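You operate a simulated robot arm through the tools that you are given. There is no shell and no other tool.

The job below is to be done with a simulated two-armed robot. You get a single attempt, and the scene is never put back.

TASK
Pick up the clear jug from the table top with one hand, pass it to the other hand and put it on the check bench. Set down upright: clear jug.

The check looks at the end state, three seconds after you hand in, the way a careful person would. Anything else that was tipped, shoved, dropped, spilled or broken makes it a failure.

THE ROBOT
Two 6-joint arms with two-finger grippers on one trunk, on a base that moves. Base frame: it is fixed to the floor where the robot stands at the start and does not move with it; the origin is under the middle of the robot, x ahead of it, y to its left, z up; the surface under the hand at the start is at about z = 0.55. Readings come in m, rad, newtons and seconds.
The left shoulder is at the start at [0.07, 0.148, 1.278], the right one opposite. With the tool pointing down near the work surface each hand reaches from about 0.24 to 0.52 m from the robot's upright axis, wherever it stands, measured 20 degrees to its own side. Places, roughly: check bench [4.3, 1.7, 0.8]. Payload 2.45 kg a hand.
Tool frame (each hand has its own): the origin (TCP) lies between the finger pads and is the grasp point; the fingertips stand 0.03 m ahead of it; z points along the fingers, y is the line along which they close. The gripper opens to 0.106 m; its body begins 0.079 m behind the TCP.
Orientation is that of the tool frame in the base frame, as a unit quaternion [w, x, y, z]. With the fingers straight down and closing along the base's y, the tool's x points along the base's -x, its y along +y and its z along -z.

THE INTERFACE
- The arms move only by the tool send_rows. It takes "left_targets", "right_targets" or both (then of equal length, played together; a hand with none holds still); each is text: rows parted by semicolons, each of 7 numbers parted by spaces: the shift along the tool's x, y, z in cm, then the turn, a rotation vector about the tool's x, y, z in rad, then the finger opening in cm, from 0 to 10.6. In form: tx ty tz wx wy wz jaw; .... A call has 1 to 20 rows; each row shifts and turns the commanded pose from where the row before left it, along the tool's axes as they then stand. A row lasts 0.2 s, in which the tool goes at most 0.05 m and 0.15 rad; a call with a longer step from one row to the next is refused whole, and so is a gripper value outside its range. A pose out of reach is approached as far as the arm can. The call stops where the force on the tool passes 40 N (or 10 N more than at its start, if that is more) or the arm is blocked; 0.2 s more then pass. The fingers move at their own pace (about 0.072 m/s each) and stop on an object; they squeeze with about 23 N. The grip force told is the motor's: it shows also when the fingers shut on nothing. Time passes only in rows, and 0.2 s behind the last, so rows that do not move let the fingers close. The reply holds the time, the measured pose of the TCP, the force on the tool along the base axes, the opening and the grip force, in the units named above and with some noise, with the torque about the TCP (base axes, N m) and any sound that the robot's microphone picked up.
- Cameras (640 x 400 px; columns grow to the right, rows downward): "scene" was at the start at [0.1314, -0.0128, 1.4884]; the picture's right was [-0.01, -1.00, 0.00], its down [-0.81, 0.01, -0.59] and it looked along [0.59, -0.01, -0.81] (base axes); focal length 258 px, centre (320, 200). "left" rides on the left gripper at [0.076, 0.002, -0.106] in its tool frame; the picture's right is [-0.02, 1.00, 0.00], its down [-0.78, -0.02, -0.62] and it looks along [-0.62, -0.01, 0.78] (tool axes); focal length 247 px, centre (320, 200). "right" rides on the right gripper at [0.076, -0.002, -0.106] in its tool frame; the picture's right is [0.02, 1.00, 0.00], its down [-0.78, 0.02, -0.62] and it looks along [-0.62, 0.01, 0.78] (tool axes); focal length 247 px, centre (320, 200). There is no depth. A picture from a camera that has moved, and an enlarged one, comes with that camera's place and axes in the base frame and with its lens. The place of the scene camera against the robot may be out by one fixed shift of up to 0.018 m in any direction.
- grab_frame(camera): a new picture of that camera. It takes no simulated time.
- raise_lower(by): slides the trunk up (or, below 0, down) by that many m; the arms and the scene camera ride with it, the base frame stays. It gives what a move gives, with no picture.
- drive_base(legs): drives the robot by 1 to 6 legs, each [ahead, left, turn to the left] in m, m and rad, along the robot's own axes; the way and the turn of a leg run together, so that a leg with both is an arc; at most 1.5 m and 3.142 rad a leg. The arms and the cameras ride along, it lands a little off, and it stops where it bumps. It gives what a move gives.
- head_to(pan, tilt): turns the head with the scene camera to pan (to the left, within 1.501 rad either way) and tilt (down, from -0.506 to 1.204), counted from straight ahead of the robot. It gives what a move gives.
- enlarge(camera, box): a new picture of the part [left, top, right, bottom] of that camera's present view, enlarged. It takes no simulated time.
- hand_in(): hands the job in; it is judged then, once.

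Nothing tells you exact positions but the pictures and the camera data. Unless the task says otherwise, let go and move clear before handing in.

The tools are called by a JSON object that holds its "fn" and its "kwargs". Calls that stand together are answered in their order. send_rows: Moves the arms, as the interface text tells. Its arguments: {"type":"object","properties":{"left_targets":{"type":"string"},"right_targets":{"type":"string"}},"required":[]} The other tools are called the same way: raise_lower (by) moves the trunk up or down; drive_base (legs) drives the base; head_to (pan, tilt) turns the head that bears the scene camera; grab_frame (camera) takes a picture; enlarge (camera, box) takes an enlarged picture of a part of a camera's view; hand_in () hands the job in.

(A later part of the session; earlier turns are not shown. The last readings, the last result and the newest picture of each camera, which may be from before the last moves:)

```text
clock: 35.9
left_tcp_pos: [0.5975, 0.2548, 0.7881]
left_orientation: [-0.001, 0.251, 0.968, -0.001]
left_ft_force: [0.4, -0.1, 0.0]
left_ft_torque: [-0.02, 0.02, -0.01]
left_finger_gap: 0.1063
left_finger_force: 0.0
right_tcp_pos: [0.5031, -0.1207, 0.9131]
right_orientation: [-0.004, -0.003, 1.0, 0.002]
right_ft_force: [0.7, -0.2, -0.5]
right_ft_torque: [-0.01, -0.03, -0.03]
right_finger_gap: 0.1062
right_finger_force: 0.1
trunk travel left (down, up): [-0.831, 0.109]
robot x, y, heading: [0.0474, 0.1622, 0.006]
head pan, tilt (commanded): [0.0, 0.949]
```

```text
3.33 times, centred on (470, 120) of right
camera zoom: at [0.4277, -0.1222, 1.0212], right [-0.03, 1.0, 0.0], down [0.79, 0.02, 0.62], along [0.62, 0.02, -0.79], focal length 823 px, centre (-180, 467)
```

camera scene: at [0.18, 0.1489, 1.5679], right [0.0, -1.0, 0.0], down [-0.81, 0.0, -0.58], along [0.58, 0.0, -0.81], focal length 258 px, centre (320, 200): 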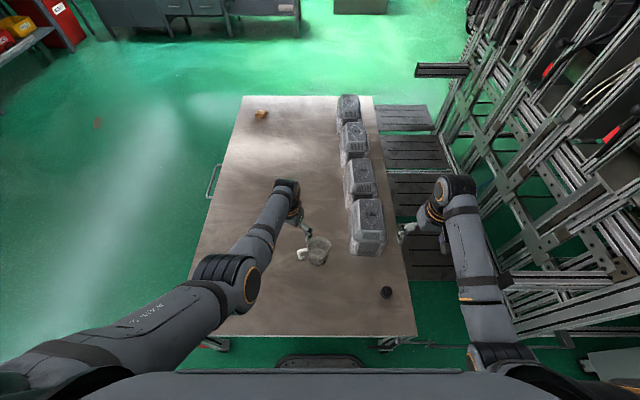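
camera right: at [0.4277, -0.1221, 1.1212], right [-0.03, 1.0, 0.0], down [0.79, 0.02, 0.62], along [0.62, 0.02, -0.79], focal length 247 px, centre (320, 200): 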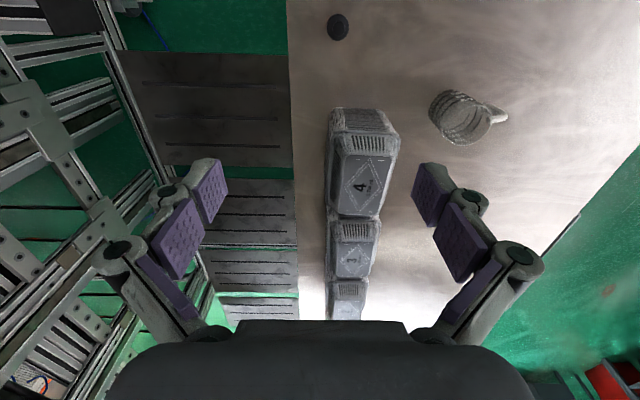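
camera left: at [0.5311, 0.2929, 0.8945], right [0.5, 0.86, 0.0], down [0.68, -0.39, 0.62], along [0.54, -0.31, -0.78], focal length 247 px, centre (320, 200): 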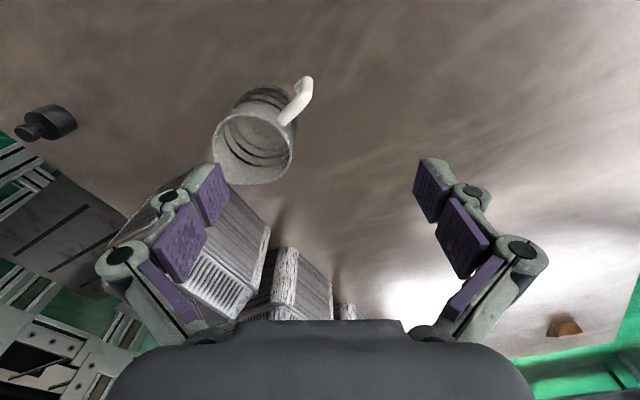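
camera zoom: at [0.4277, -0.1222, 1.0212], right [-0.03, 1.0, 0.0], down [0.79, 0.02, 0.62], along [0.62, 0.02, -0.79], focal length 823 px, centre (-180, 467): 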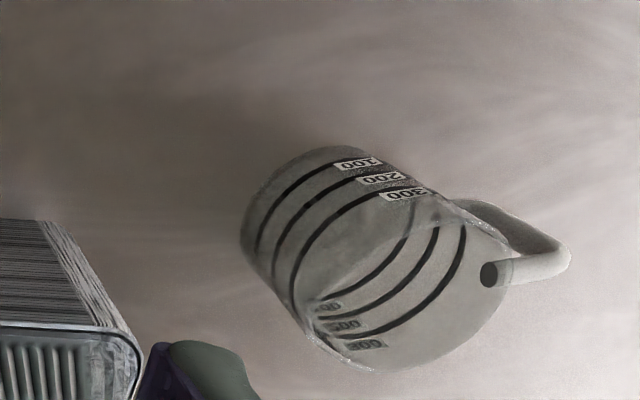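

Triangulating with both wrist cameras puts the rim centre at about (0.600, 0.172, 0.652), radius ~4.1 cm, handle azimuth ~106°. I'll pinch the rim wall with the left hand at azimuth ~61°, so I hover above (0.620, 0.208) with the jaw at 6 cm and re-check.

{"fn": "send_rows", "kwargs": {"left_targets": "-1.42 -1.0 1.4 0 0 0 8; -1.42 -1.0 1.4 0 0 0 6; -1.42 -1.0 1.4 0 0 0 6; 0 0 0 0 0 0 6"}}

{"fn": "grab_frame", "kwargs": {"camera": "left"}}

{"fn": "enlarge", "kwargs": {"camera": "scene", "box": [270, 210, 350, 280]}}

```text
clock: 36.9
left_tcp_pos: [0.5979, 0.2328, 0.7705]
left_orientation: [0.0, 0.25, 0.968, 0.0]
left_ft_force: [-0.1, 1.2, -0.2]
left_ft_torque: [0.03, 0.04, 0.01]
left_finger_gap: 0.0598
left_finger_force: 0.0
left hand out of reach, approached as far as the arm can: row 2, 3
right_tcp_pos: [0.5037, -0.1196, 0.9155]
right_orientation: [-0.004, -0.003, 1.0, 0.002]
right_ft_force: [0.3, 0.2, 0.4]
right_ft_torque: [-0.01, 0.02, 0.0]
right_finger_gap: 0.1062
right_finger_force: 0.1
trunk travel left (down, up): [-0.831, 0.109]
robot x, y, heading: [0.0475, 0.1605, 0.006]
head pan, tilt (commanded): [0.0, 0.949]
```

```text
taken
camera left: at [0.5317, 0.2712, 0.8784], right [0.5, 0.86, 0.0], down [0.68, -0.39, 0.62], along [0.54, -0.31, -0.78], focal length 247 px, centre (320, 200)
```

left: 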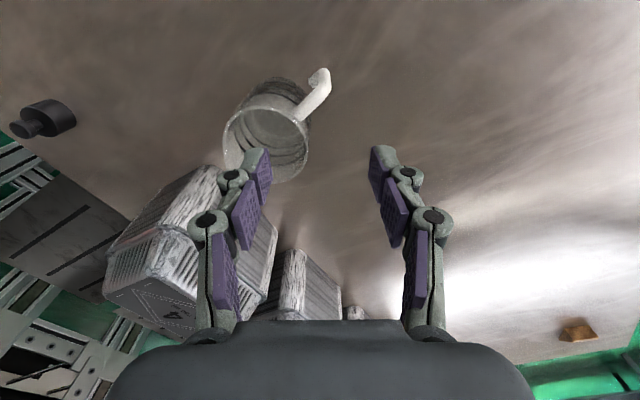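

```text
5.71 times, centred on (310, 245) of scene
camera zoom: at [0.181, 0.1487, 1.5678], right [0.01, -1.0, 0.0], down [-0.81, 0.0, -0.58], along [0.58, 0.0, -0.81], focal length 1472 px, centre (377, -57)
```

zoom: 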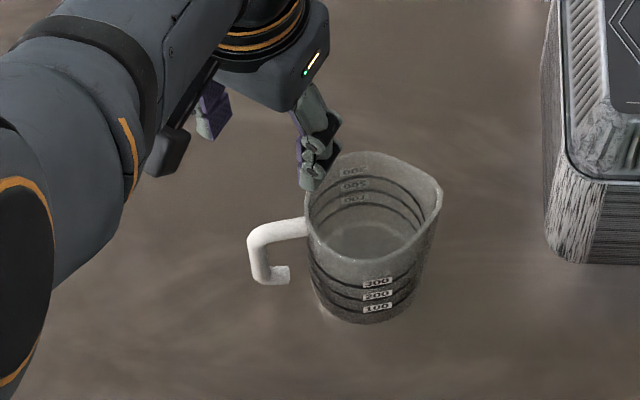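

The left arm is at its outer limit at this trunk height, so I need the shoulders lower. I'll first raise both hands relative to the trunk (left by 24 cm, right slightly up and outward), then lower the trunk.

{"fn": "send_rows", "kwargs": {"left_targets": "0 0 -3 0 0 0 6; 0 0 -3 0 0 0 6; 0 0 -3 0 0 0 6; 0 0 -3 0 0 0 6; 0 0 -3 0 0 0 6; 0 0 -3 0 0 0 6; 0 0 -3 0 0 0 6; 0 0 -2 0 0 0 6", "right_targets": "0 -1 -0.5 0 0 0 10.6; 0 -1 -0.5 0 0 0 10.6; 0 -1 -0.5 0 0 0 10.6; 0 -1 -0.5 0 0 0 10.6; 0 -1 -0.5 0 0 0 10.6; 0 -1 -0.5 0 0 0 10.6; 0 -1 -0.5 0 0 0 10.6; 0 -1 -0.5 0 0 0 10.6"}}

```text
clock: 38.9
left_tcp_pos: [0.6031, 0.2903, 0.9889]
left_orientation: [-0.013, 0.225, 0.973, 0.039]
left_ft_force: [-0.5, 0.4, 0.4]
left_ft_torque: [-0.03, 0.01, 0.04]
left_finger_gap: 0.06
left_finger_force: 0.1
right_tcp_pos: [0.5049, -0.2002, 0.9538]
right_orientation: [-0.004, -0.004, 1.0, 0.001]
right_ft_force: [-1.0, -0.3, 0.6]
right_ft_torque: [0.01, -0.01, -0.03]
right_finger_gap: 0.1059
right_finger_force: 0.1
trunk travel left (down, up): [-0.831, 0.109]
robot x, y, heading: [0.0497, 0.1604, 0.005]
head pan, tilt (commanded): [0.0, 0.949]
stopped in row 8 (left hand): the arm was blocked; the commanded pose is now the measured one
```

The arm again nudges outward when it's high and inward (elbow near torso). Shifting the robot right so the jug lies more on the left arm's own side is better; I'll first level the left tool and bring the right hand inward, then drive right 0.12 m.

{"fn": "send_rows", "kwargs": {"left_targets": "0 0 1.5 0.035 -0.02 0.025 6; 0 0 1.5 0.035 -0.023 0.025 6; 0 0 1.5 0 0 0 6", "right_targets": "0 3 0 0 0 0 10.6; 0 3 0 0 0 0 10.6; 0 3 0 0 0 0 10.6"}}

{"fn": "drive_base", "kwargs": {"legs": [[0, -0.12, 0]]}}

{"fn": "grab_frame", "kwargs": {"camera": "scene"}}

```text
clock: 39.7
left_tcp_pos: [0.6046, 0.2886, 0.9423]
left_orientation: [-0.001, 0.251, 0.968, -0.002]
left_ft_force: [0.1, -0.1, 0.6]
left_ft_torque: [-0.04, 0.01, 0.03]
left_finger_gap: 0.0597
left_finger_force: 0.0
right_tcp_pos: [0.5039, -0.1126, 0.9535]
right_orientation: [-0.003, -0.004, 1.0, 0.0]
right_ft_force: [-0.1, 0.8, 0.2]
right_ft_torque: [-0.03, -0.03, 0.0]
right_finger_gap: 0.1061
right_finger_force: 0.1
trunk travel left (down, up): [-0.831, 0.109]
robot x, y, heading: [0.0498, 0.1628, 0.002]
head pan, tilt (commanded): [0.0, 0.949]
```

```text
clock: 40.9
left_tcp_pos: [0.6041, 0.17, 0.9423]
left_orientation: [-0.001, 0.25, 0.968, -0.002]
left_ft_force: [0.4, 0.6, -0.6]
left_ft_torque: [-0.01, -0.03, -0.02]
left_finger_gap: 0.0601
left_finger_force: 0.0
right_tcp_pos: [0.5046, -0.2302, 0.9532]
right_orientation: [-0.003, -0.004, 1.0, 0.001]
right_ft_force: [0.1, 0.5, -0.5]
right_ft_torque: [0.0, -0.02, 0.01]
right_finger_gap: 0.106
right_finger_force: 0.0
trunk travel left (down, up): [-0.831, 0.109]
robot x, y, heading: [0.0518, 0.038, 0.008]
head pan, tilt (commanded): [0.0, 0.949]
```

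```text
taken
camera scene: at [0.1807, 0.0312, 1.5679], right [0.01, -1.0, 0.0], down [-0.81, -0.01, -0.58], along [0.58, 0.0, -0.81], focal length 258 px, centre (320, 200)
```

scene: 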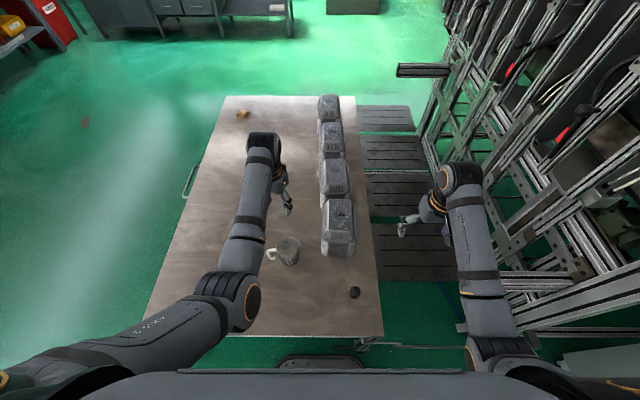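

The jug is now squarely on the left arm's side. I'll centre the left hand over the pinch point, bring the right hand a bit inward, then lower the trunk 0.22 m (left tips end ~4 cm above the rim).

{"fn": "send_rows", "kwargs": {"left_targets": "0.2 2.05 0 0 0 0 6; 0.2 2.05 0 0 0 0 6; 0 0 0 0 0 0 6", "right_targets": "0 3 0 0 0 0 10.6; 0 3 0 0 0 0 10.6; 0 0 0 0 0 0 10.6"}}

{"fn": "raise_lower", "kwargs": {"by": -0.2}}

{"fn": "grab_frame", "kwargs": {"camera": "left"}}

{"fn": "grab_frame", "kwargs": {"camera": "scene"}}

```text
clock: 41.7
left_tcp_pos: [0.6196, 0.205, 0.9424]
left_orientation: [-0.001, 0.252, 0.968, -0.001]
left_ft_force: [-0.1, -0.7, -0.3]
left_ft_torque: [0.04, 0.0, 0.0]
left_finger_gap: 0.0601
left_finger_force: 0.0
right_tcp_pos: [0.5054, -0.1754, 0.9526]
right_orientation: [-0.003, -0.004, 1.0, 0.002]
right_ft_force: [-0.7, 0.2, 0.3]
right_ft_torque: [0.07, 0.01, -0.02]
right_finger_gap: 0.106
right_finger_force: 0.1
trunk travel left (down, up): [-0.831, 0.109]
robot x, y, heading: [0.0512, 0.0421, 0.008]
head pan, tilt (commanded): [0.0, 0.949]
```

```text
clock: 43.9
left_tcp_pos: [0.6191, 0.2077, 0.7445]
left_orientation: [0.001, 0.251, 0.968, -0.002]
left_ft_force: [0.5, -0.1, 0.8]
left_ft_torque: [0.04, 0.02, 0.03]
left_finger_gap: 0.0602
left_finger_force: 0.0
right_tcp_pos: [0.5048, -0.1734, 0.7526]
right_orientation: [-0.004, -0.003, 1.0, 0.002]
right_ft_force: [0.4, -0.3, -0.7]
right_ft_torque: [-0.02, 0.02, -0.02]
right_finger_gap: 0.1057
right_finger_force: 0.0
trunk travel left (down, up): [-0.631, 0.309]
robot x, y, heading: [0.0488, 0.0437, 0.002]
head pan, tilt (commanded): [0.0, 0.949]
```

```text
taken
camera left: at [0.5537, 0.2461, 0.8497], right [0.5, 0.86, 0.0], down [0.68, -0.39, 0.62], along [0.54, -0.32, -0.78], focal length 247 px, centre (320, 200)
```

left: 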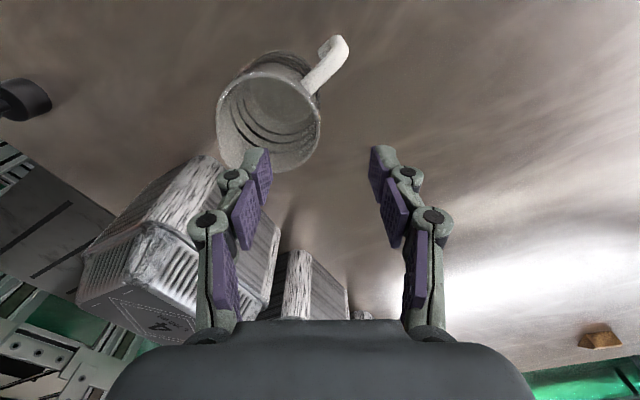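

```text
taken
camera scene: at [0.1805, 0.0296, 1.368], right [0.01, -1.0, 0.0], down [-0.81, 0.0, -0.58], along [0.58, 0.0, -0.81], focal length 258 px, centre (320, 200)
```

scene: 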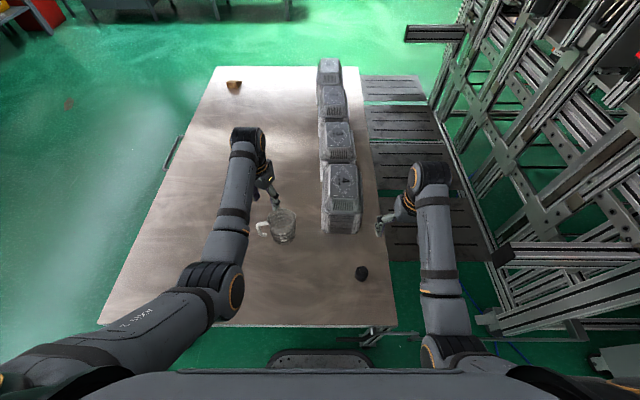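

The pinch axis projects exactly onto the rim's right edge in the wrist view, so alignment looks right. I'll descend 5 cm and re-check before the fingers straddle the wall.

{"fn": "send_rows", "kwargs": {"left_targets": "0 0 1.25 0 0 0 6; 0 0 1.25 0 0 0 6; 0 0 1.25 0 0 0 6; 0 0 1.25 0 0 0 6; 0 0 0 0 0 0 6"}}

{"fn": "grab_frame", "kwargs": {"camera": "left"}}

{"fn": "enlarge", "kwargs": {"camera": "scene", "box": [230, 170, 330, 260]}}

```text
clock: 45.1
left_tcp_pos: [0.6203, 0.2076, 0.6924]
left_orientation: [0.0, 0.25, 0.968, -0.003]
left_ft_force: [0.6, 0.4, 0.1]
left_ft_torque: [-0.02, 0.0, 0.01]
left_finger_gap: 0.0599
left_finger_force: 0.1
right_tcp_pos: [0.5051, -0.1722, 0.7527]
right_orientation: [-0.003, -0.004, 1.0, 0.002]
right_ft_force: [-0.8, 0.0, 0.8]
right_ft_torque: [0.0, 0.0, 0.02]
right_finger_gap: 0.1059
right_finger_force: 0.1
trunk travel left (down, up): [-0.631, 0.309]
robot x, y, heading: [0.0511, 0.0381, 0.005]
head pan, tilt (commanded): [0.0, 0.949]
```

```text
taken
camera left: at [0.5541, 0.2468, 0.7993], right [0.5, 0.86, 0.0], down [0.68, -0.39, 0.62], along [0.53, -0.32, -0.78], focal length 247 px, centre (320, 200)
```

left: 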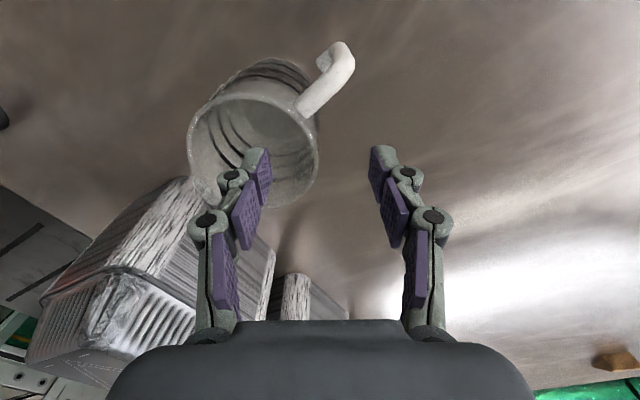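

```text
4.44 times, centred on (280, 215) of scene
camera zoom: at [0.1806, 0.0295, 1.3679], right [0.01, -1.0, 0.0], down [-0.81, 0.0, -0.58], along [0.58, 0.0, -0.81], focal length 1145 px, centre (498, 133)
```

zoom: 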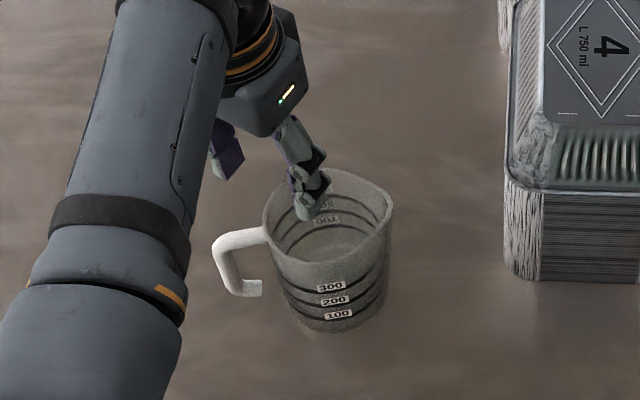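

Still aligned: the rim edge sits right between the fingers. I'll continue down in small 1 cm rows, watching the force.

{"fn": "send_rows", "kwargs": {"left_targets": "0 0.1 1 0 0 0 6; 0 0 1 0 0 0 6; 0 0 1 0 0 0 6; 0 0 0 0 0 0 6"}}

{"fn": "send_rows", "kwargs": {"left_targets": "0 0 1 0 0 0 6; 0 0 1 0 0 0 6; 0 0 0.9 0 0 0 6; 0 0 0 0 0 0 6"}}

{"fn": "grab_frame", "kwargs": {"camera": "left"}}

{"fn": "enlarge", "kwargs": {"camera": "scene", "box": [230, 170, 330, 260]}}

```text
clock: 46.1
left_tcp_pos: [0.6193, 0.2081, 0.6626]
left_orientation: [0.0, 0.25, 0.968, -0.002]
left_ft_force: [-0.9, 0.8, 3.0]
left_ft_torque: [0.01, 0.03, -0.02]
left_finger_gap: 0.0691
left_finger_force: 0.6
right_tcp_pos: [0.5054, -0.1733, 0.7531]
right_orientation: [-0.003, -0.003, 1.0, 0.002]
right_ft_force: [-0.5, -0.3, -0.8]
right_ft_torque: [0.03, -0.02, -0.01]
right_finger_gap: 0.1058
right_finger_force: 0.0
trunk travel left (down, up): [-0.631, 0.309]
robot x, y, heading: [0.048, 0.0433, 0.005]
head pan, tilt (commanded): [0.0, 0.949]
```

```text
clock: 47.1
left_tcp_pos: [0.6188, 0.2089, 0.6331]
left_orientation: [0.0, 0.25, 0.968, -0.002]
left_ft_force: [-0.7, 1.7, 3.0]
left_ft_torque: [-0.07, 0.01, -0.01]
left_finger_gap: 0.0737
left_finger_force: 0.6
right_tcp_pos: [0.5051, -0.1724, 0.753]
right_orientation: [-0.002, -0.003, 1.0, 0.002]
right_ft_force: [-0.4, 1.3, 0.4]
right_ft_torque: [-0.06, -0.04, 0.0]
right_finger_gap: 0.106
right_finger_force: 0.1
trunk travel left (down, up): [-0.631, 0.309]
robot x, y, heading: [0.0491, 0.0419, 0.006]
head pan, tilt (commanded): [0.0, 0.949]
```

```text
taken
camera left: at [0.5536, 0.247, 0.7409], right [0.5, 0.86, 0.0], down [0.68, -0.39, 0.62], along [0.54, -0.32, -0.78], focal length 247 px, centre (320, 200)
```

left: 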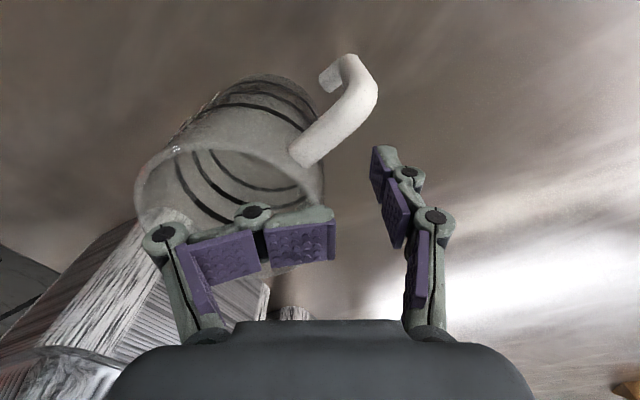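

```text
4.44 times, centred on (280, 215) of scene
camera zoom: at [0.1793, 0.0295, 1.368], right [0.01, -1.0, 0.0], down [-0.81, 0.0, -0.58], along [0.58, 0.0, -0.81], focal length 1145 px, centre (498, 133)
```

zoom: 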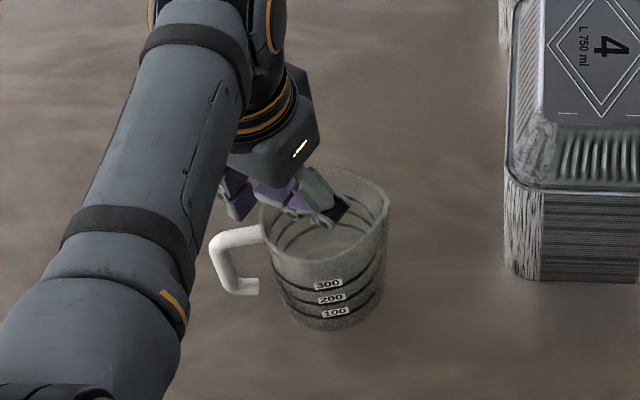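

The inner finger folded against the jug's top instead of entering, so the jug is effectively solid to the fingers there; a rim pinch won't work. I'll lift straight back up, check that the jug hasn't moved, and switch to gripping the handle with the left hand (the right will then take the body from above).

{"fn": "send_rows", "kwargs": {"left_targets": "0 0 -1 0 0 0 6; 0 0 -1 0 0 0 6; 0 0 -1 0 0 0 6; 0 0 -1.5 0 0 0 6; 0 0 -2 0 0 0 6; 0 0 -2 0 0 0 6; 0 0 -2 0 0 0 6; 0 0 0 0 0 0 6"}}

{"fn": "grab_frame", "kwargs": {"camera": "left"}}

{"fn": "enlarge", "kwargs": {"camera": "scene", "box": [230, 170, 330, 260]}}

```text
clock: 48.9
left_tcp_pos: [0.6196, 0.2115, 0.7407]
left_orientation: [0.0, 0.25, 0.968, -0.002]
left_ft_force: [-0.2, 0.4, -0.1]
left_ft_torque: [0.01, 0.0, 0.02]
left_finger_gap: 0.0601
left_finger_force: 0.0
right_tcp_pos: [0.5059, -0.1727, 0.7519]
right_orientation: [-0.002, -0.003, 1.0, 0.002]
right_ft_force: [-0.1, 0.0, -0.2]
right_ft_torque: [-0.02, -0.01, 0.0]
right_finger_gap: 0.1057
right_finger_force: 0.0
trunk travel left (down, up): [-0.631, 0.309]
robot x, y, heading: [0.0466, 0.0413, 0.006]
head pan, tilt (commanded): [0.0, 0.949]
```

```text
taken
camera left: at [0.5538, 0.2498, 0.8467], right [0.5, 0.86, 0.0], down [0.68, -0.39, 0.62], along [0.53, -0.32, -0.78], focal length 247 px, centre (320, 200)
```

left: 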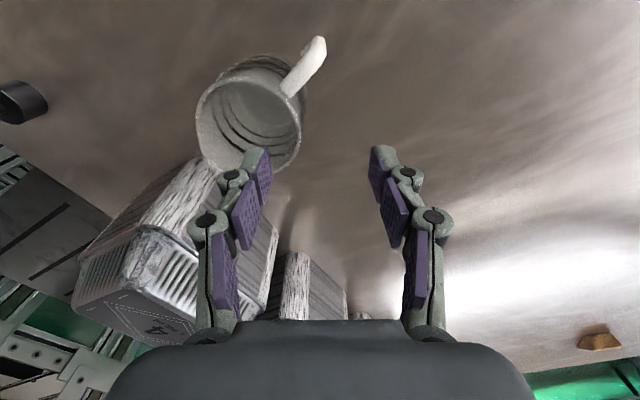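

```text
4.44 times, centred on (280, 215) of scene
camera zoom: at [0.1809, 0.0297, 1.3679], right [0.01, -1.0, 0.0], down [-0.81, 0.0, -0.58], along [0.58, 0.0, -0.81], focal length 1145 px, centre (498, 133)
```

zoom: 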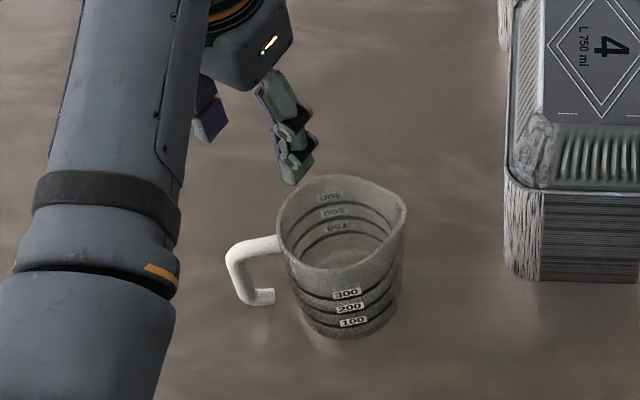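

The jug slid about 1 cm (now centred near (0.593, 0.160)) but is upright. Before committing, I'll raise the trunk and shift the base left so the jug sits near the midline, then test in free air that both hands can reach the handover poses (left tilted onto the handle, right vertical over the body).

{"fn": "raise_lower", "kwargs": {"by": 0.25}}

{"fn": "drive_base", "kwargs": {"legs": [[0, 0.15, 0]]}}

```text
clock: 51.5
left_tcp_pos: [0.62, 0.2122, 0.991]
left_orientation: [0.0, 0.251, 0.968, -0.002]
left_ft_force: [-0.7, 0.2, 0.2]
left_ft_torque: [0.01, 0.0, 0.0]
left_finger_gap: 0.0599
left_finger_force: 0.1
right_tcp_pos: [0.5062, -0.1727, 1.0021]
right_orientation: [-0.003, -0.003, 1.0, 0.001]
right_ft_force: [-0.3, -0.1, 0.5]
right_ft_torque: [-0.03, 0.01, 0.0]
right_finger_gap: 0.106
right_finger_force: 0.1
trunk travel left (down, up): [-0.881, 0.059]
robot x, y, heading: [0.0489, 0.0382, 0.003]
head pan, tilt (commanded): [0.0, 0.949]
```

```text
clock: 52.9
left_tcp_pos: [0.6189, 0.3601, 0.9907]
left_orientation: [-0.002, 0.248, 0.969, -0.001]
left_ft_force: [0.0, -0.1, -0.1]
left_ft_torque: [0.01, 0.0, -0.03]
left_finger_gap: 0.0598
left_finger_force: 0.0
right_tcp_pos: [0.5052, -0.0239, 1.0017]
right_orientation: [-0.004, -0.005, 1.0, 0.003]
right_ft_force: [-0.2, -0.4, -0.3]
right_ft_torque: [-0.01, 0.02, -0.03]
right_finger_gap: 0.1062
right_finger_force: 0.0
trunk travel left (down, up): [-0.881, 0.059]
robot x, y, heading: [0.0483, 0.1903, 0.009]
head pan, tilt (commanded): [0.0, 0.949]
```

Both hands are well clear. Now I test orientations in free air: left yaws and tilts 45° for the handle, right moves down and yaws so its camera faces outward.

{"fn": "send_rows", "kwargs": {"left_targets": "0 0 2 0 0 0.137 6; 0 0 2 0 0 0.137 6; 0 0 2 0 0 0.137 6; 0 0 2 0 0 0.137 6; 0 0 2 0 0 0.137 6; 0 0 2 0 0 0.137 6; 0 0 0 0 -0.13 0 6; 0 0 0 0 -0.13 0 6; 0 0 0 0 -0.13 0 6; 0 0 0 0 -0.13 0 6; 0 0 0 0 -0.13 0 6; 0 0 0 0 -0.13 0 6", "right_targets": "-0.8 0 2.5 0 0 0 10.6; -0.8 0 2.5 0 0 0 10.6; -0.8 0 2.5 0 0 0 10.6; -0.8 0 2.5 0 0 0 10.6; -0.8 0 2.5 0 0 0 10.6; -0.8 0 2.5 0 0 0 10.6; 0 0 0 0 0 -0.14 10.6; 0 0 0 0 0 -0.14 10.6; 0 0 0 0 0 -0.14 10.6; 0 0 0 0 0 -0.14 10.6; 0 0 0 0 0 -0.14 10.6; 0 0 0 0 0 -0.14 10.6"}}

{"fn": "grab_frame", "kwargs": {"camera": "scene"}}

```text
clock: 55.5
left_tcp_pos: [0.619, 0.3618, 0.8693]
left_orientation: [0.3, 0.568, 0.729, -0.237]
left_ft_force: [0.2, -0.2, -0.7]
left_ft_torque: [-0.05, 0.0, 0.0]
left_finger_gap: 0.0599
left_finger_force: 0.1
right_tcp_pos: [0.5522, -0.0206, 0.8522]
right_orientation: [-0.003, -0.414, 0.91, 0.002]
right_ft_force: [-0.2, 0.4, -0.1]
right_ft_torque: [-0.03, 0.05, 0.0]
right_finger_gap: 0.1061
right_finger_force: 0.1
trunk travel left (down, up): [-0.881, 0.059]
robot x, y, heading: [0.0477, 0.1933, 0.008]
head pan, tilt (commanded): [0.0, 0.949]
```

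```text
taken
camera scene: at [0.1803, 0.1796, 1.6179], right [0.01, -1.0, 0.0], down [-0.81, -0.01, -0.58], along [0.58, 0.01, -0.81], focal length 258 px, centre (320, 200)
```

scene: 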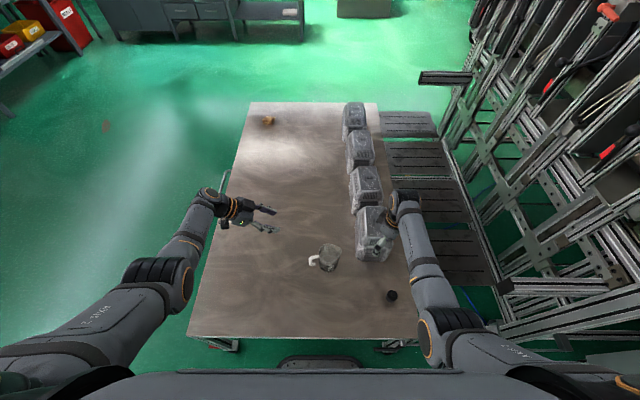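

Both test poses work so far. I'll complete the right hand's yaw to the final closing direction, then test moving it over the jug at this safe height.

{"fn": "send_rows", "kwargs": {"right_targets": "0 0 0 0 0 -0.137 10.6; 0 0 0 0 0 -0.137 10.6; 0 0 0 0 0 -0.137 10.6; 0 0 0 0 0 -0.137 10.6; 0 0 0 0 0 -0.137 10.6; 0 0 0 0 0 -0.137 10.6; 0 0 0 0 0 -0.137 10.6"}}

```text
clock: 57.0
left_tcp_pos: [0.6185, 0.3627, 0.8696]
left_orientation: [0.301, 0.567, 0.729, -0.236]
left_ft_force: [-0.4, 0.0, 0.0]
left_ft_torque: [-0.01, -0.01, -0.02]
left_finger_gap: 0.0601
left_finger_force: 0.0
right_tcp_pos: [0.5517, -0.0215, 0.8523]
right_orientation: [0.0, 0.787, -0.616, -0.004]
right_ft_force: [0.6, -1.3, 0.5]
right_ft_torque: [-0.01, -0.01, -0.01]
right_finger_gap: 0.106
right_finger_force: 0.1
trunk travel left (down, up): [-0.881, 0.059]
robot x, y, heading: [0.0468, 0.1858, 0.011]
head pan, tilt (commanded): [0.0, 0.949]
```

Right yaw reached exactly as wanted. Now I test moving it horizontally to above the jug centre at z≈0.85.

{"fn": "send_rows", "kwargs": {"right_targets": "-1.65 -0.82 0 0 0 0 10.6; -1.65 -0.82 0 0 0 0 10.6; -1.65 -0.82 0 0 0 0 10.6; -1.65 -0.82 0 0 0 0 10.6; -1.65 -0.82 0 0 0 0 10.6; -1.65 -0.82 0 0 0 0 10.6; -1.65 -0.82 0 0 0 0 10.6; -1.65 -0.82 0 0 0 0 10.6; -1.65 -0.82 0 0 0 0 10.6; -1.65 -0.82 0 0 0 0 10.6; 0 0 0 0 0 0 10.6"}}

{"fn": "grab_frame", "kwargs": {"camera": "right"}}

{"fn": "grab_frame", "kwargs": {"camera": "left"}}

{"fn": "grab_frame", "kwargs": {"camera": "scene"}}

```text
clock: 59.5
left_tcp_pos: [0.6184, 0.3622, 0.8699]
left_orientation: [0.3, 0.568, 0.729, -0.236]
left_ft_force: [-1.2, 0.0, -0.1]
left_ft_torque: [-0.04, 0.01, 0.03]
left_finger_gap: 0.0599
left_finger_force: 0.1
right_tcp_pos: [0.5955, 0.1538, 0.8524]
right_orientation: [0.003, 0.785, -0.62, -0.001]
right_ft_force: [0.3, -0.7, -0.3]
right_ft_torque: [-0.02, 0.0, 0.01]
right_finger_gap: 0.1059
right_finger_force: 0.3
trunk travel left (down, up): [-0.881, 0.059]
robot x, y, heading: [0.0488, 0.1907, 0.014]
head pan, tilt (commanded): [0.0, 0.949]
```

```text
taken
camera right: at [0.6146, 0.0807, 0.9591], right [-0.97, -0.25, 0.01], down [-0.2, 0.76, 0.62], along [-0.16, 0.6, -0.78], focal length 247 px, centre (320, 200)
```

right: 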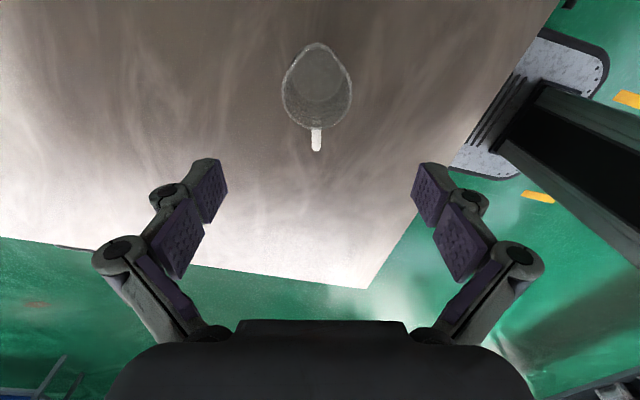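

```text
taken
camera left: at [0.588, 0.4876, 0.8914], right [0.97, 0.23, 0.01], down [0.01, -0.12, 0.99], along [0.23, -0.97, -0.12], focal length 247 px, centre (320, 200)
```

left: 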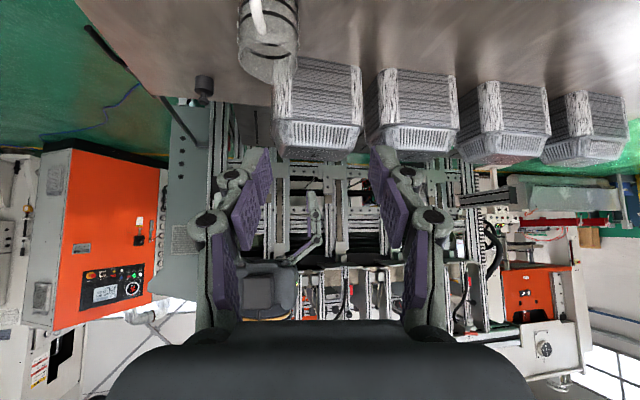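

```text
taken
camera scene: at [0.1794, 0.1791, 1.6179], right [0.01, -1.0, 0.0], down [-0.81, -0.01, -0.58], along [0.58, 0.01, -0.81], focal length 258 px, centre (320, 200)
```

scene: 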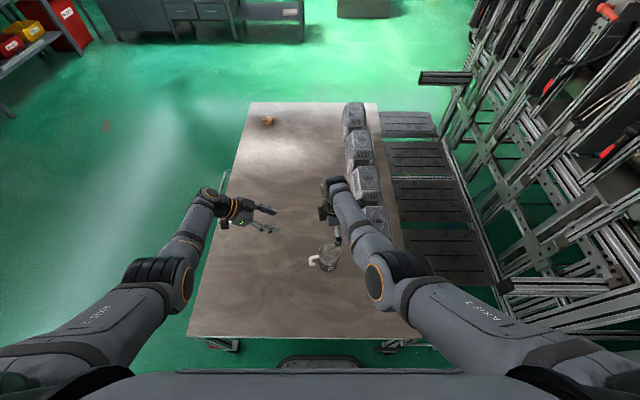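

Excellent: the right hand can hover directly over the jug, its closing axis is perpendicular to the handle, and the jug centre reads (0.595, 0.162) with rim radius ~4.2 cm. Now I'll retract the right hand to the side and high, so I can lower the trunk for the left handle grasp.

{"fn": "send_rows", "kwargs": {"right_targets": "2.14 0.52 0 0 0 0 10.6; 2.14 0.52 0 0 0 0 10.6; 2.14 0.52 0 0 0 0 10.6; 2.14 0.52 0 0 0 0 10.6; 2.14 0.52 0 0 0 0 10.6; 2.14 0.52 0 0 0 0 10.6; 2.14 0.52 0 0 0 0 10.6; 2.14 0.52 0 0 0 0 10.6; -0.26 1.07 -1.75 0 0 0 10.6; -0.26 1.07 -1.75 0 0 0 10.6; -0.26 1.07 -1.75 0 0 0 10.6; -0.26 1.07 -1.75 0 0 0 10.6; -0.26 1.07 -1.75 0 0 0 10.6; -0.26 1.07 -1.75 0 0 0 10.6; -0.26 1.07 -1.75 0 0 0 10.6; 0 0 0 0 0 0 10.6"}}

```text
clock: 62.9
left_tcp_pos: [0.6164, 0.3619, 0.8699]
left_orientation: [0.299, 0.568, 0.729, -0.237]
left_ft_force: [-0.3, 0.0, -0.7]
left_ft_torque: [0.02, 0.0, -0.02]
left_finger_gap: 0.0602
left_finger_force: 0.0
right_tcp_pos: [0.5168, -0.0208, 0.9776]
right_orientation: [0.002, 0.786, -0.618, -0.004]
right_ft_force: [0.0, -0.4, -0.3]
right_ft_torque: [0.0, 0.03, 0.06]
right_finger_gap: 0.1058
right_finger_force: 0.0
trunk travel left (down, up): [-0.881, 0.059]
robot x, y, heading: [0.0461, 0.1915, 0.012]
head pan, tilt (commanded): [0.0, 0.949]
```

Right hand is parked high and clear. Lowering the trunk 0.17 m brings the tilted left hand to handle-approach height, then I'll check with its camera.

{"fn": "raise_lower", "kwargs": {"by": -0.17}}

{"fn": "grab_frame", "kwargs": {"camera": "left"}}

{"fn": "grab_frame", "kwargs": {"camera": "scene"}}

```text
clock: 64.8
left_tcp_pos: [0.6182, 0.3618, 0.7]
left_orientation: [0.3, 0.568, 0.729, -0.236]
left_ft_force: [-0.2, 0.6, 0.0]
left_ft_torque: [0.0, 0.0, -0.01]
left_finger_gap: 0.0599
left_finger_force: 0.2
right_tcp_pos: [0.5167, -0.0214, 0.8077]
right_orientation: [0.001, 0.786, -0.618, -0.002]
right_ft_force: [0.5, 0.4, 0.1]
right_ft_torque: [0.01, 0.0, 0.0]
right_finger_gap: 0.1061
right_finger_force: 0.1
trunk travel left (down, up): [-0.711, 0.229]
robot x, y, heading: [0.0459, 0.1899, 0.017]
head pan, tilt (commanded): [0.0, 0.949]
```

```text
taken
camera left: at [0.588, 0.4876, 0.7215], right [0.97, 0.23, 0.01], down [0.01, -0.12, 0.99], along [0.23, -0.97, -0.12], focal length 247 px, centre (320, 200)
```

left: 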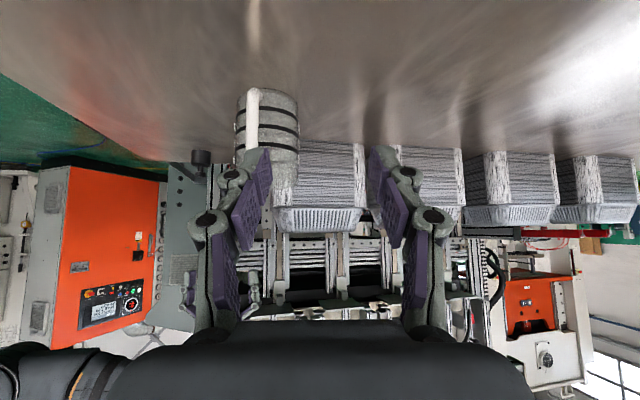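

```text
taken
camera scene: at [0.1793, 0.179, 1.448], right [0.01, -1.0, 0.0], down [-0.81, -0.01, -0.58], along [0.58, 0.01, -0.81], focal length 258 px, centre (320, 200)
```

scene: 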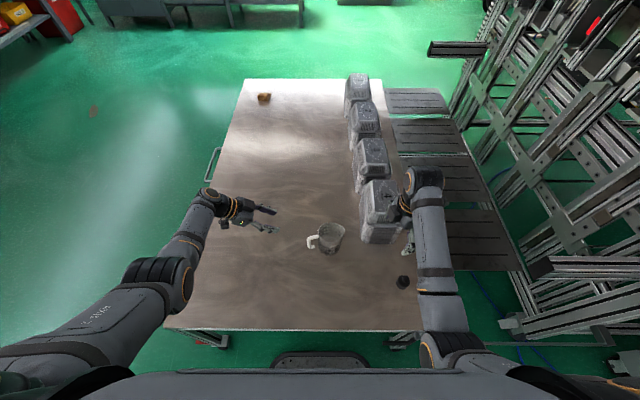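

The left camera now sees the jug side-on with the handle facing the hand. I'll enlarge it to measure the handle.

{"fn": "enlarge", "kwargs": {"camera": "left", "box": [200, 60, 340, 200]}}

{"fn": "enlarge", "kwargs": {"camera": "right", "box": [240, 20, 400, 140]}}

{"fn": "enlarge", "kwargs": {"camera": "scene", "box": [280, 200, 380, 270]}}

```text
2.86 times, centred on (270, 130) of left
camera zoom: at [0.588, 0.4876, 0.7215], right [0.97, 0.23, 0.01], down [0.01, -0.12, 0.99], along [0.23, -0.97, -0.12], focal length 706 px, centre (463, 400)
```

zoom: 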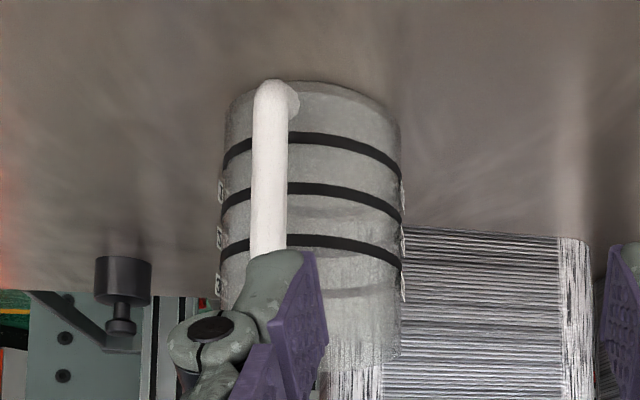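

```text
3.33 times, centred on (320, 80) of right
camera zoom: at [0.5369, -0.0949, 0.9131], right [-0.97, -0.26, 0.01], down [-0.2, 0.76, 0.62], along [-0.17, 0.6, -0.78], focal length 823 px, centre (320, 600)
```

zoom: 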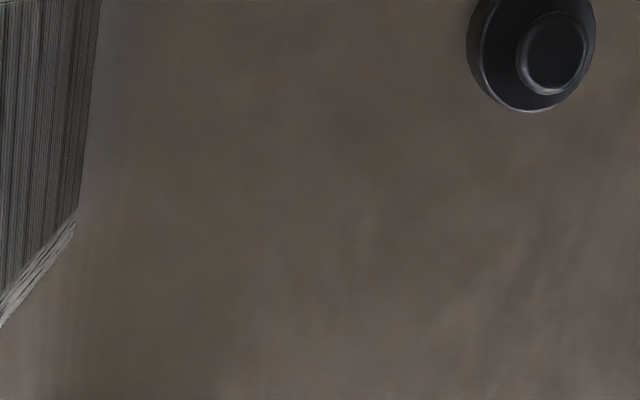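

```text
5.71 times, centred on (330, 235) of scene
camera zoom: at [0.1793, 0.179, 1.448], right [0.01, -1.0, 0.0], down [-0.81, -0.01, -0.58], along [0.58, 0.01, -0.81], focal length 1472 px, centre (263, 0)
```

zoom: 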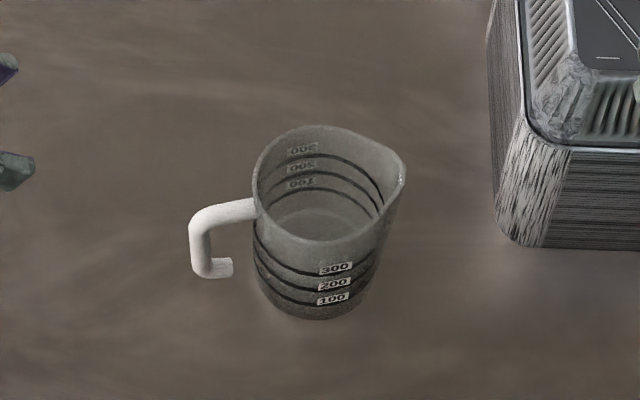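

The handle is a vertical rod about 1.3 cm thick at (0.578, 0.233), spanning z≈0.58–0.645. I'll move the tilted left hand to a pre-grasp point 9 cm back along its approach axis.

{"fn": "send_rows", "kwargs": {"left_targets": "-0.52 -1.40 0.84 0 0 0 6; -0.52 -1.40 0.84 0 0 0 6; -0.52 -1.40 0.84 0 0 0 6; -0.52 -1.40 0.84 0 0 0 6; -0.52 -1.40 0.84 0 0 0 6; 0 0 0 0 0 0 6"}}

{"fn": "grab_frame", "kwargs": {"camera": "left"}}

{"fn": "grab_frame", "kwargs": {"camera": "scene"}}

```text
clock: 66.2
left_tcp_pos: [0.562, 0.2996, 0.6882]
left_orientation: [0.3, 0.568, 0.729, -0.236]
left_ft_force: [0.4, 0.3, -0.1]
left_ft_torque: [0.0, 0.01, 0.01]
left_finger_gap: 0.0599
left_finger_force: 0.1
right_tcp_pos: [0.5171, -0.0207, 0.806]
right_orientation: [0.002, 0.787, -0.617, -0.003]
right_ft_force: [0.0, -0.1, -0.9]
right_ft_torque: [-0.01, -0.01, -0.02]
right_finger_gap: 0.1059
right_finger_force: 0.0
trunk travel left (down, up): [-0.711, 0.229]
robot x, y, heading: [0.0496, 0.1949, 0.012]
head pan, tilt (commanded): [0.0, 0.949]
```

```text
taken
camera left: at [0.5315, 0.4249, 0.7107], right [0.97, 0.23, 0.01], down [0.02, -0.12, 0.99], along [0.23, -0.97, -0.12], focal length 247 px, centre (320, 200)
```

left: 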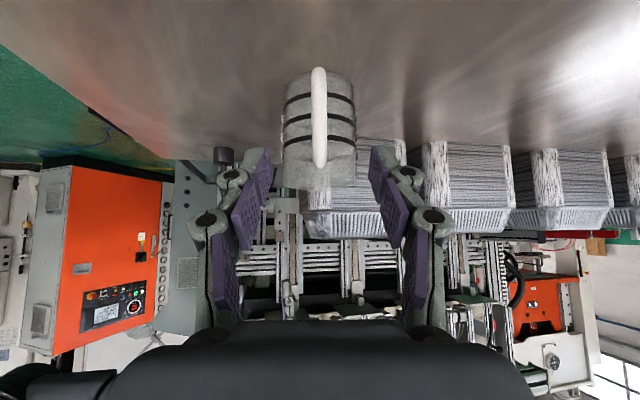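

```text
taken
camera scene: at [0.1798, 0.1792, 1.4479], right [0.01, -1.0, 0.0], down [-0.81, -0.01, -0.58], along [0.58, 0.01, -0.81], focal length 258 px, centre (320, 200)
```

scene: 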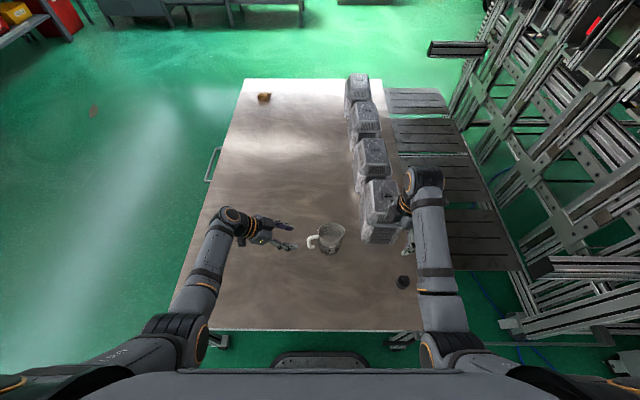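

The handle is perfectly centred between the left fingers. I'll advance 9 cm along the tool axis in small steps to straddle the rod.

{"fn": "send_rows", "kwargs": {"left_targets": "0 0 1.5 0 0 0 6; 0 0 1.5 0 0 0 6; 0 0 1.5 0 0 0 6; 0 0 1.5 0 0 0 6; 0 0 1.5 0 0 0 6; 0 0 1.3 0 0 0 6; 0 0 0 0 0 0 6"}}

{"fn": "grab_frame", "kwargs": {"camera": "left"}}

{"fn": "enlarge", "kwargs": {"camera": "scene", "box": [260, 190, 380, 270]}}

```text
clock: 67.8
left_tcp_pos: [0.5774, 0.2391, 0.6284]
left_orientation: [0.3, 0.567, 0.73, -0.235]
left_ft_force: [-0.3, 0.0, 0.3]
left_ft_torque: [0.01, 0.0, 0.01]
left_finger_gap: 0.0599
left_finger_force: 0.0
right_tcp_pos: [0.516, -0.0213, 0.8074]
right_orientation: [0.001, 0.787, -0.618, -0.002]
right_ft_force: [-0.4, 0.4, 0.9]
right_ft_torque: [0.01, 0.0, -0.01]
right_finger_gap: 0.106
right_finger_force: 0.1
trunk travel left (down, up): [-0.711, 0.229]
robot x, y, heading: [0.0522, 0.1858, 0.012]
head pan, tilt (commanded): [0.0, 0.949]
```

```text
taken
camera left: at [0.5467, 0.3642, 0.6499], right [0.97, 0.23, 0.01], down [0.01, -0.12, 0.99], along [0.23, -0.97, -0.12], focal length 247 px, centre (320, 200)
```

left: 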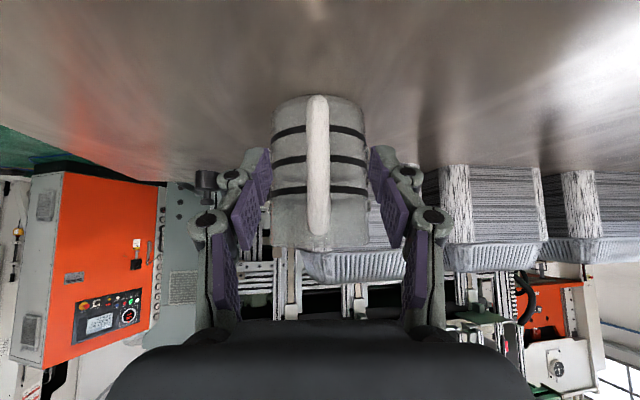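

```text
5.00 times, centred on (320, 230) of scene
camera zoom: at [0.1789, 0.1793, 1.448], right [0.01, -1.0, 0.0], down [-0.81, -0.01, -0.58], along [0.58, 0.01, -0.81], focal length 1288 px, centre (320, 50)
```

zoom: 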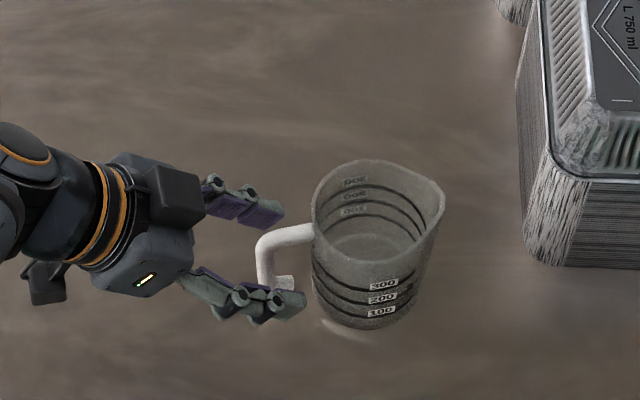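

The rod is centred between the pads at the TCP. Closing the left gripper on the handle now.

{"fn": "send_rows", "kwargs": {"left_targets": "0 0 0 0 0 0 3; 0 0 0 0 0 0 1; 0 0 0 0 0 0 0; 0 0 0 0 0 0 0; 0 0 0 0 0 0 0"}}

{"fn": "grab_frame", "kwargs": {"camera": "left"}}

{"fn": "enlarge", "kwargs": {"camera": "scene", "box": [260, 190, 380, 270]}}

```text
clock: 69.0
left_tcp_pos: [0.577, 0.239, 0.627]
left_orientation: [0.299, 0.568, 0.73, -0.235]
left_ft_force: [0.0, 0.8, -0.3]
left_ft_torque: [-0.03, -0.03, 0.03]
left_finger_gap: 0.0115
left_finger_force: 23.3
right_tcp_pos: [0.5152, -0.0211, 0.8077]
right_orientation: [0.001, 0.786, -0.618, -0.003]
right_ft_force: [0.6, 0.0, -0.5]
right_ft_torque: [0.02, 0.01, 0.0]
right_finger_gap: 0.1059
right_finger_force: 0.1
trunk travel left (down, up): [-0.711, 0.229]
robot x, y, heading: [0.0524, 0.1894, 0.011]
head pan, tilt (commanded): [0.0, 0.949]
```

```text
taken
camera left: at [0.5467, 0.3644, 0.6496], right [0.97, 0.23, 0.01], down [0.02, -0.12, 0.99], along [0.23, -0.97, -0.12], focal length 247 px, centre (320, 200)
```

left: 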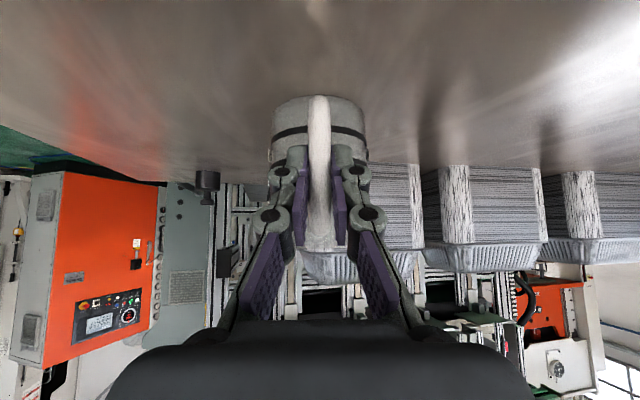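

```text
5.00 times, centred on (320, 230) of scene
camera zoom: at [0.1794, 0.179, 1.4479], right [0.01, -1.0, 0.0], down [-0.81, -0.01, -0.58], along [0.58, 0.01, -0.81], focal length 1288 px, centre (320, 50)
```

zoom: 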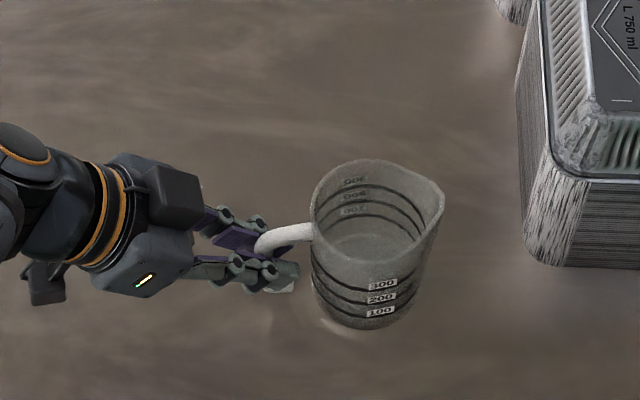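

The handle is gripped firmly (gap 1.15 cm, 23 N). I'll lift 2 cm and check the load and any sag.

{"fn": "send_rows", "kwargs": {"left_targets": "-0.35 0 -0.35 0 0 0 0; -0.35 0 -0.35 0 0 0 0; -0.35 0 -0.35 0 0 0 0; -0.35 0 -0.35 0 0 0 0; 0 0 0 0 0 0 0; 0 0 0 0 0 0 0"}}

{"fn": "grab_frame", "kwargs": {"camera": "left"}}

{"fn": "enlarge", "kwargs": {"camera": "scene", "box": [260, 190, 380, 270]}}

```text
clock: 70.4
left_tcp_pos: [0.5845, 0.2393, 0.6372]
left_orientation: [0.3, 0.568, 0.73, -0.236]
left_ft_force: [-0.3, -0.9, 0.1]
left_ft_torque: [-0.09, -0.06, -0.05]
left_finger_gap: 0.0111
left_finger_force: 23.0
left hand out of reach, approached as far as the arm can: row 2, 3
right_tcp_pos: [0.5154, -0.0211, 0.8073]
right_orientation: [0.001, 0.786, -0.618, -0.003]
right_ft_force: [-0.1, -0.6, 0.3]
right_ft_torque: [0.02, 0.0, -0.04]
right_finger_gap: 0.1061
right_finger_force: 0.0
trunk travel left (down, up): [-0.711, 0.229]
robot x, y, heading: [0.0469, 0.1899, 0.014]
head pan, tilt (commanded): [0.0, 0.949]
```

```text
taken
camera left: at [0.5547, 0.3646, 0.6598], right [0.97, 0.23, 0.01], down [0.02, -0.12, 0.99], along [0.23, -0.97, -0.12], focal length 247 px, centre (320, 200)
```

left: 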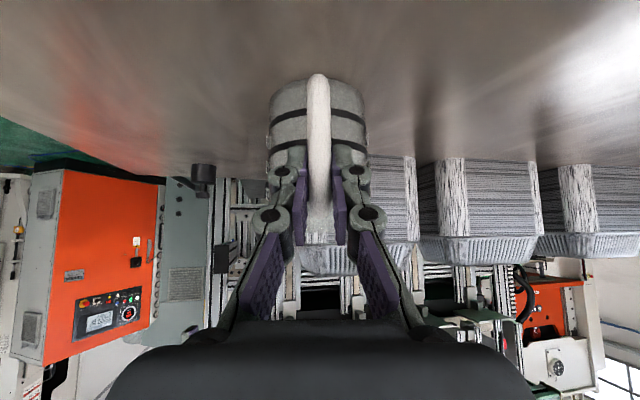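

```text
5.00 times, centred on (320, 230) of scene
camera zoom: at [0.1794, 0.1789, 1.448], right [0.01, -1.0, 0.0], down [-0.81, -0.01, -0.58], along [0.58, 0.01, -0.81], focal length 1288 px, centre (320, 50)
```

zoom: 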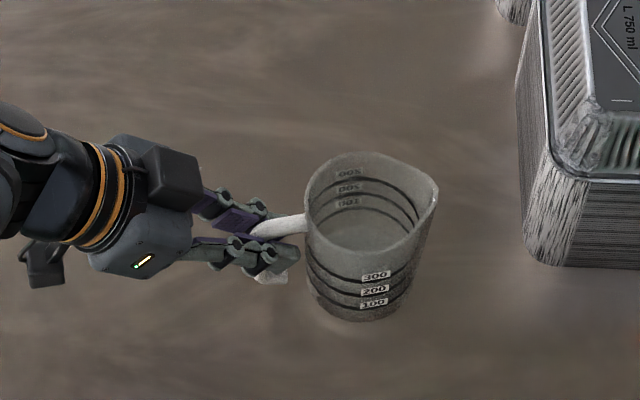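

The arm hit a reach limit and only rose about 1 cm while drifting 7 mm in x. I'll look closely at whether the jug is lifted or the fingers slid along the rod.

{"fn": "enlarge", "kwargs": {"camera": "left", "box": [230, 50, 410, 260]}}

{"fn": "head_to", "kwargs": {"pan": 0.05, "tilt": 0.9}}

{"fn": "enlarge", "kwargs": {"camera": "scene", "box": [280, 180, 400, 260]}}

```text
1.90 times, centred on (320, 155) of left
camera zoom: at [0.5547, 0.3646, 0.6598], right [0.97, 0.23, 0.01], down [0.02, -0.12, 0.99], along [0.23, -0.97, -0.12], focal length 470 px, centre (320, 286)
```

zoom: 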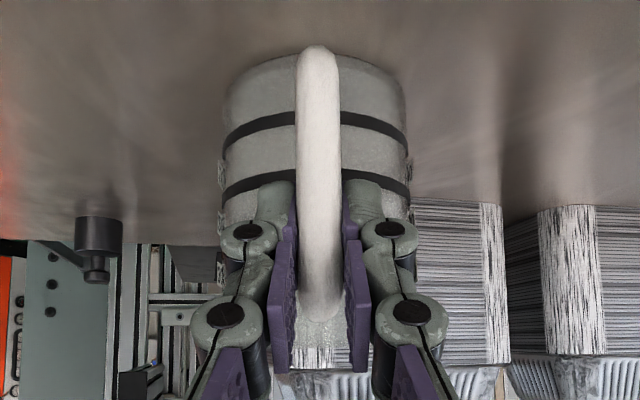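

```text
clock: 71.0
left_tcp_pos: [0.5843, 0.2395, 0.6383]
left_orientation: [0.3, 0.568, 0.729, -0.236]
left_ft_force: [0.3, 0.0, 1.4]
left_ft_torque: [-0.11, -0.1, -0.01]
left_finger_gap: 0.0113
left_finger_force: 22.5
right_tcp_pos: [0.5173, -0.0208, 0.8067]
right_orientation: [0.001, 0.787, -0.618, -0.004]
right_ft_force: [0.3, 0.0, 0.1]
right_ft_torque: [0.0, 0.0, 0.01]
right_finger_gap: 0.1058
right_finger_force: 0.2
trunk travel left (down, up): [-0.711, 0.229]
robot x, y, heading: [0.0495, 0.1897, 0.016]
head pan, tilt (commanded): [0.051, 0.901]
```

```text
5.00 times, centred on (340, 220) of scene
camera zoom: at [0.1819, 0.1828, 1.4516], right [0.06, -1.0, 0.0], down [-0.78, -0.05, -0.62], along [0.62, 0.04, -0.78], focal length 1288 px, centre (220, 100)
```

zoom: 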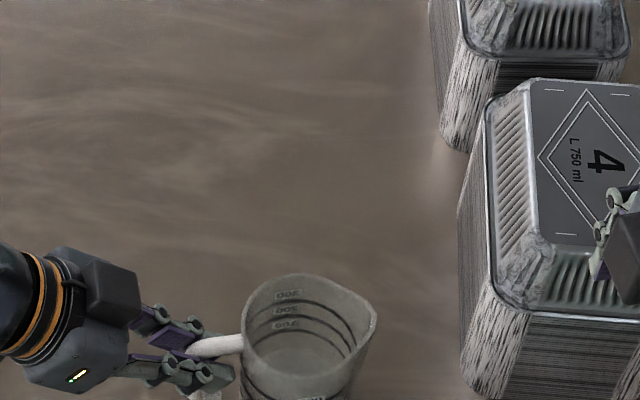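

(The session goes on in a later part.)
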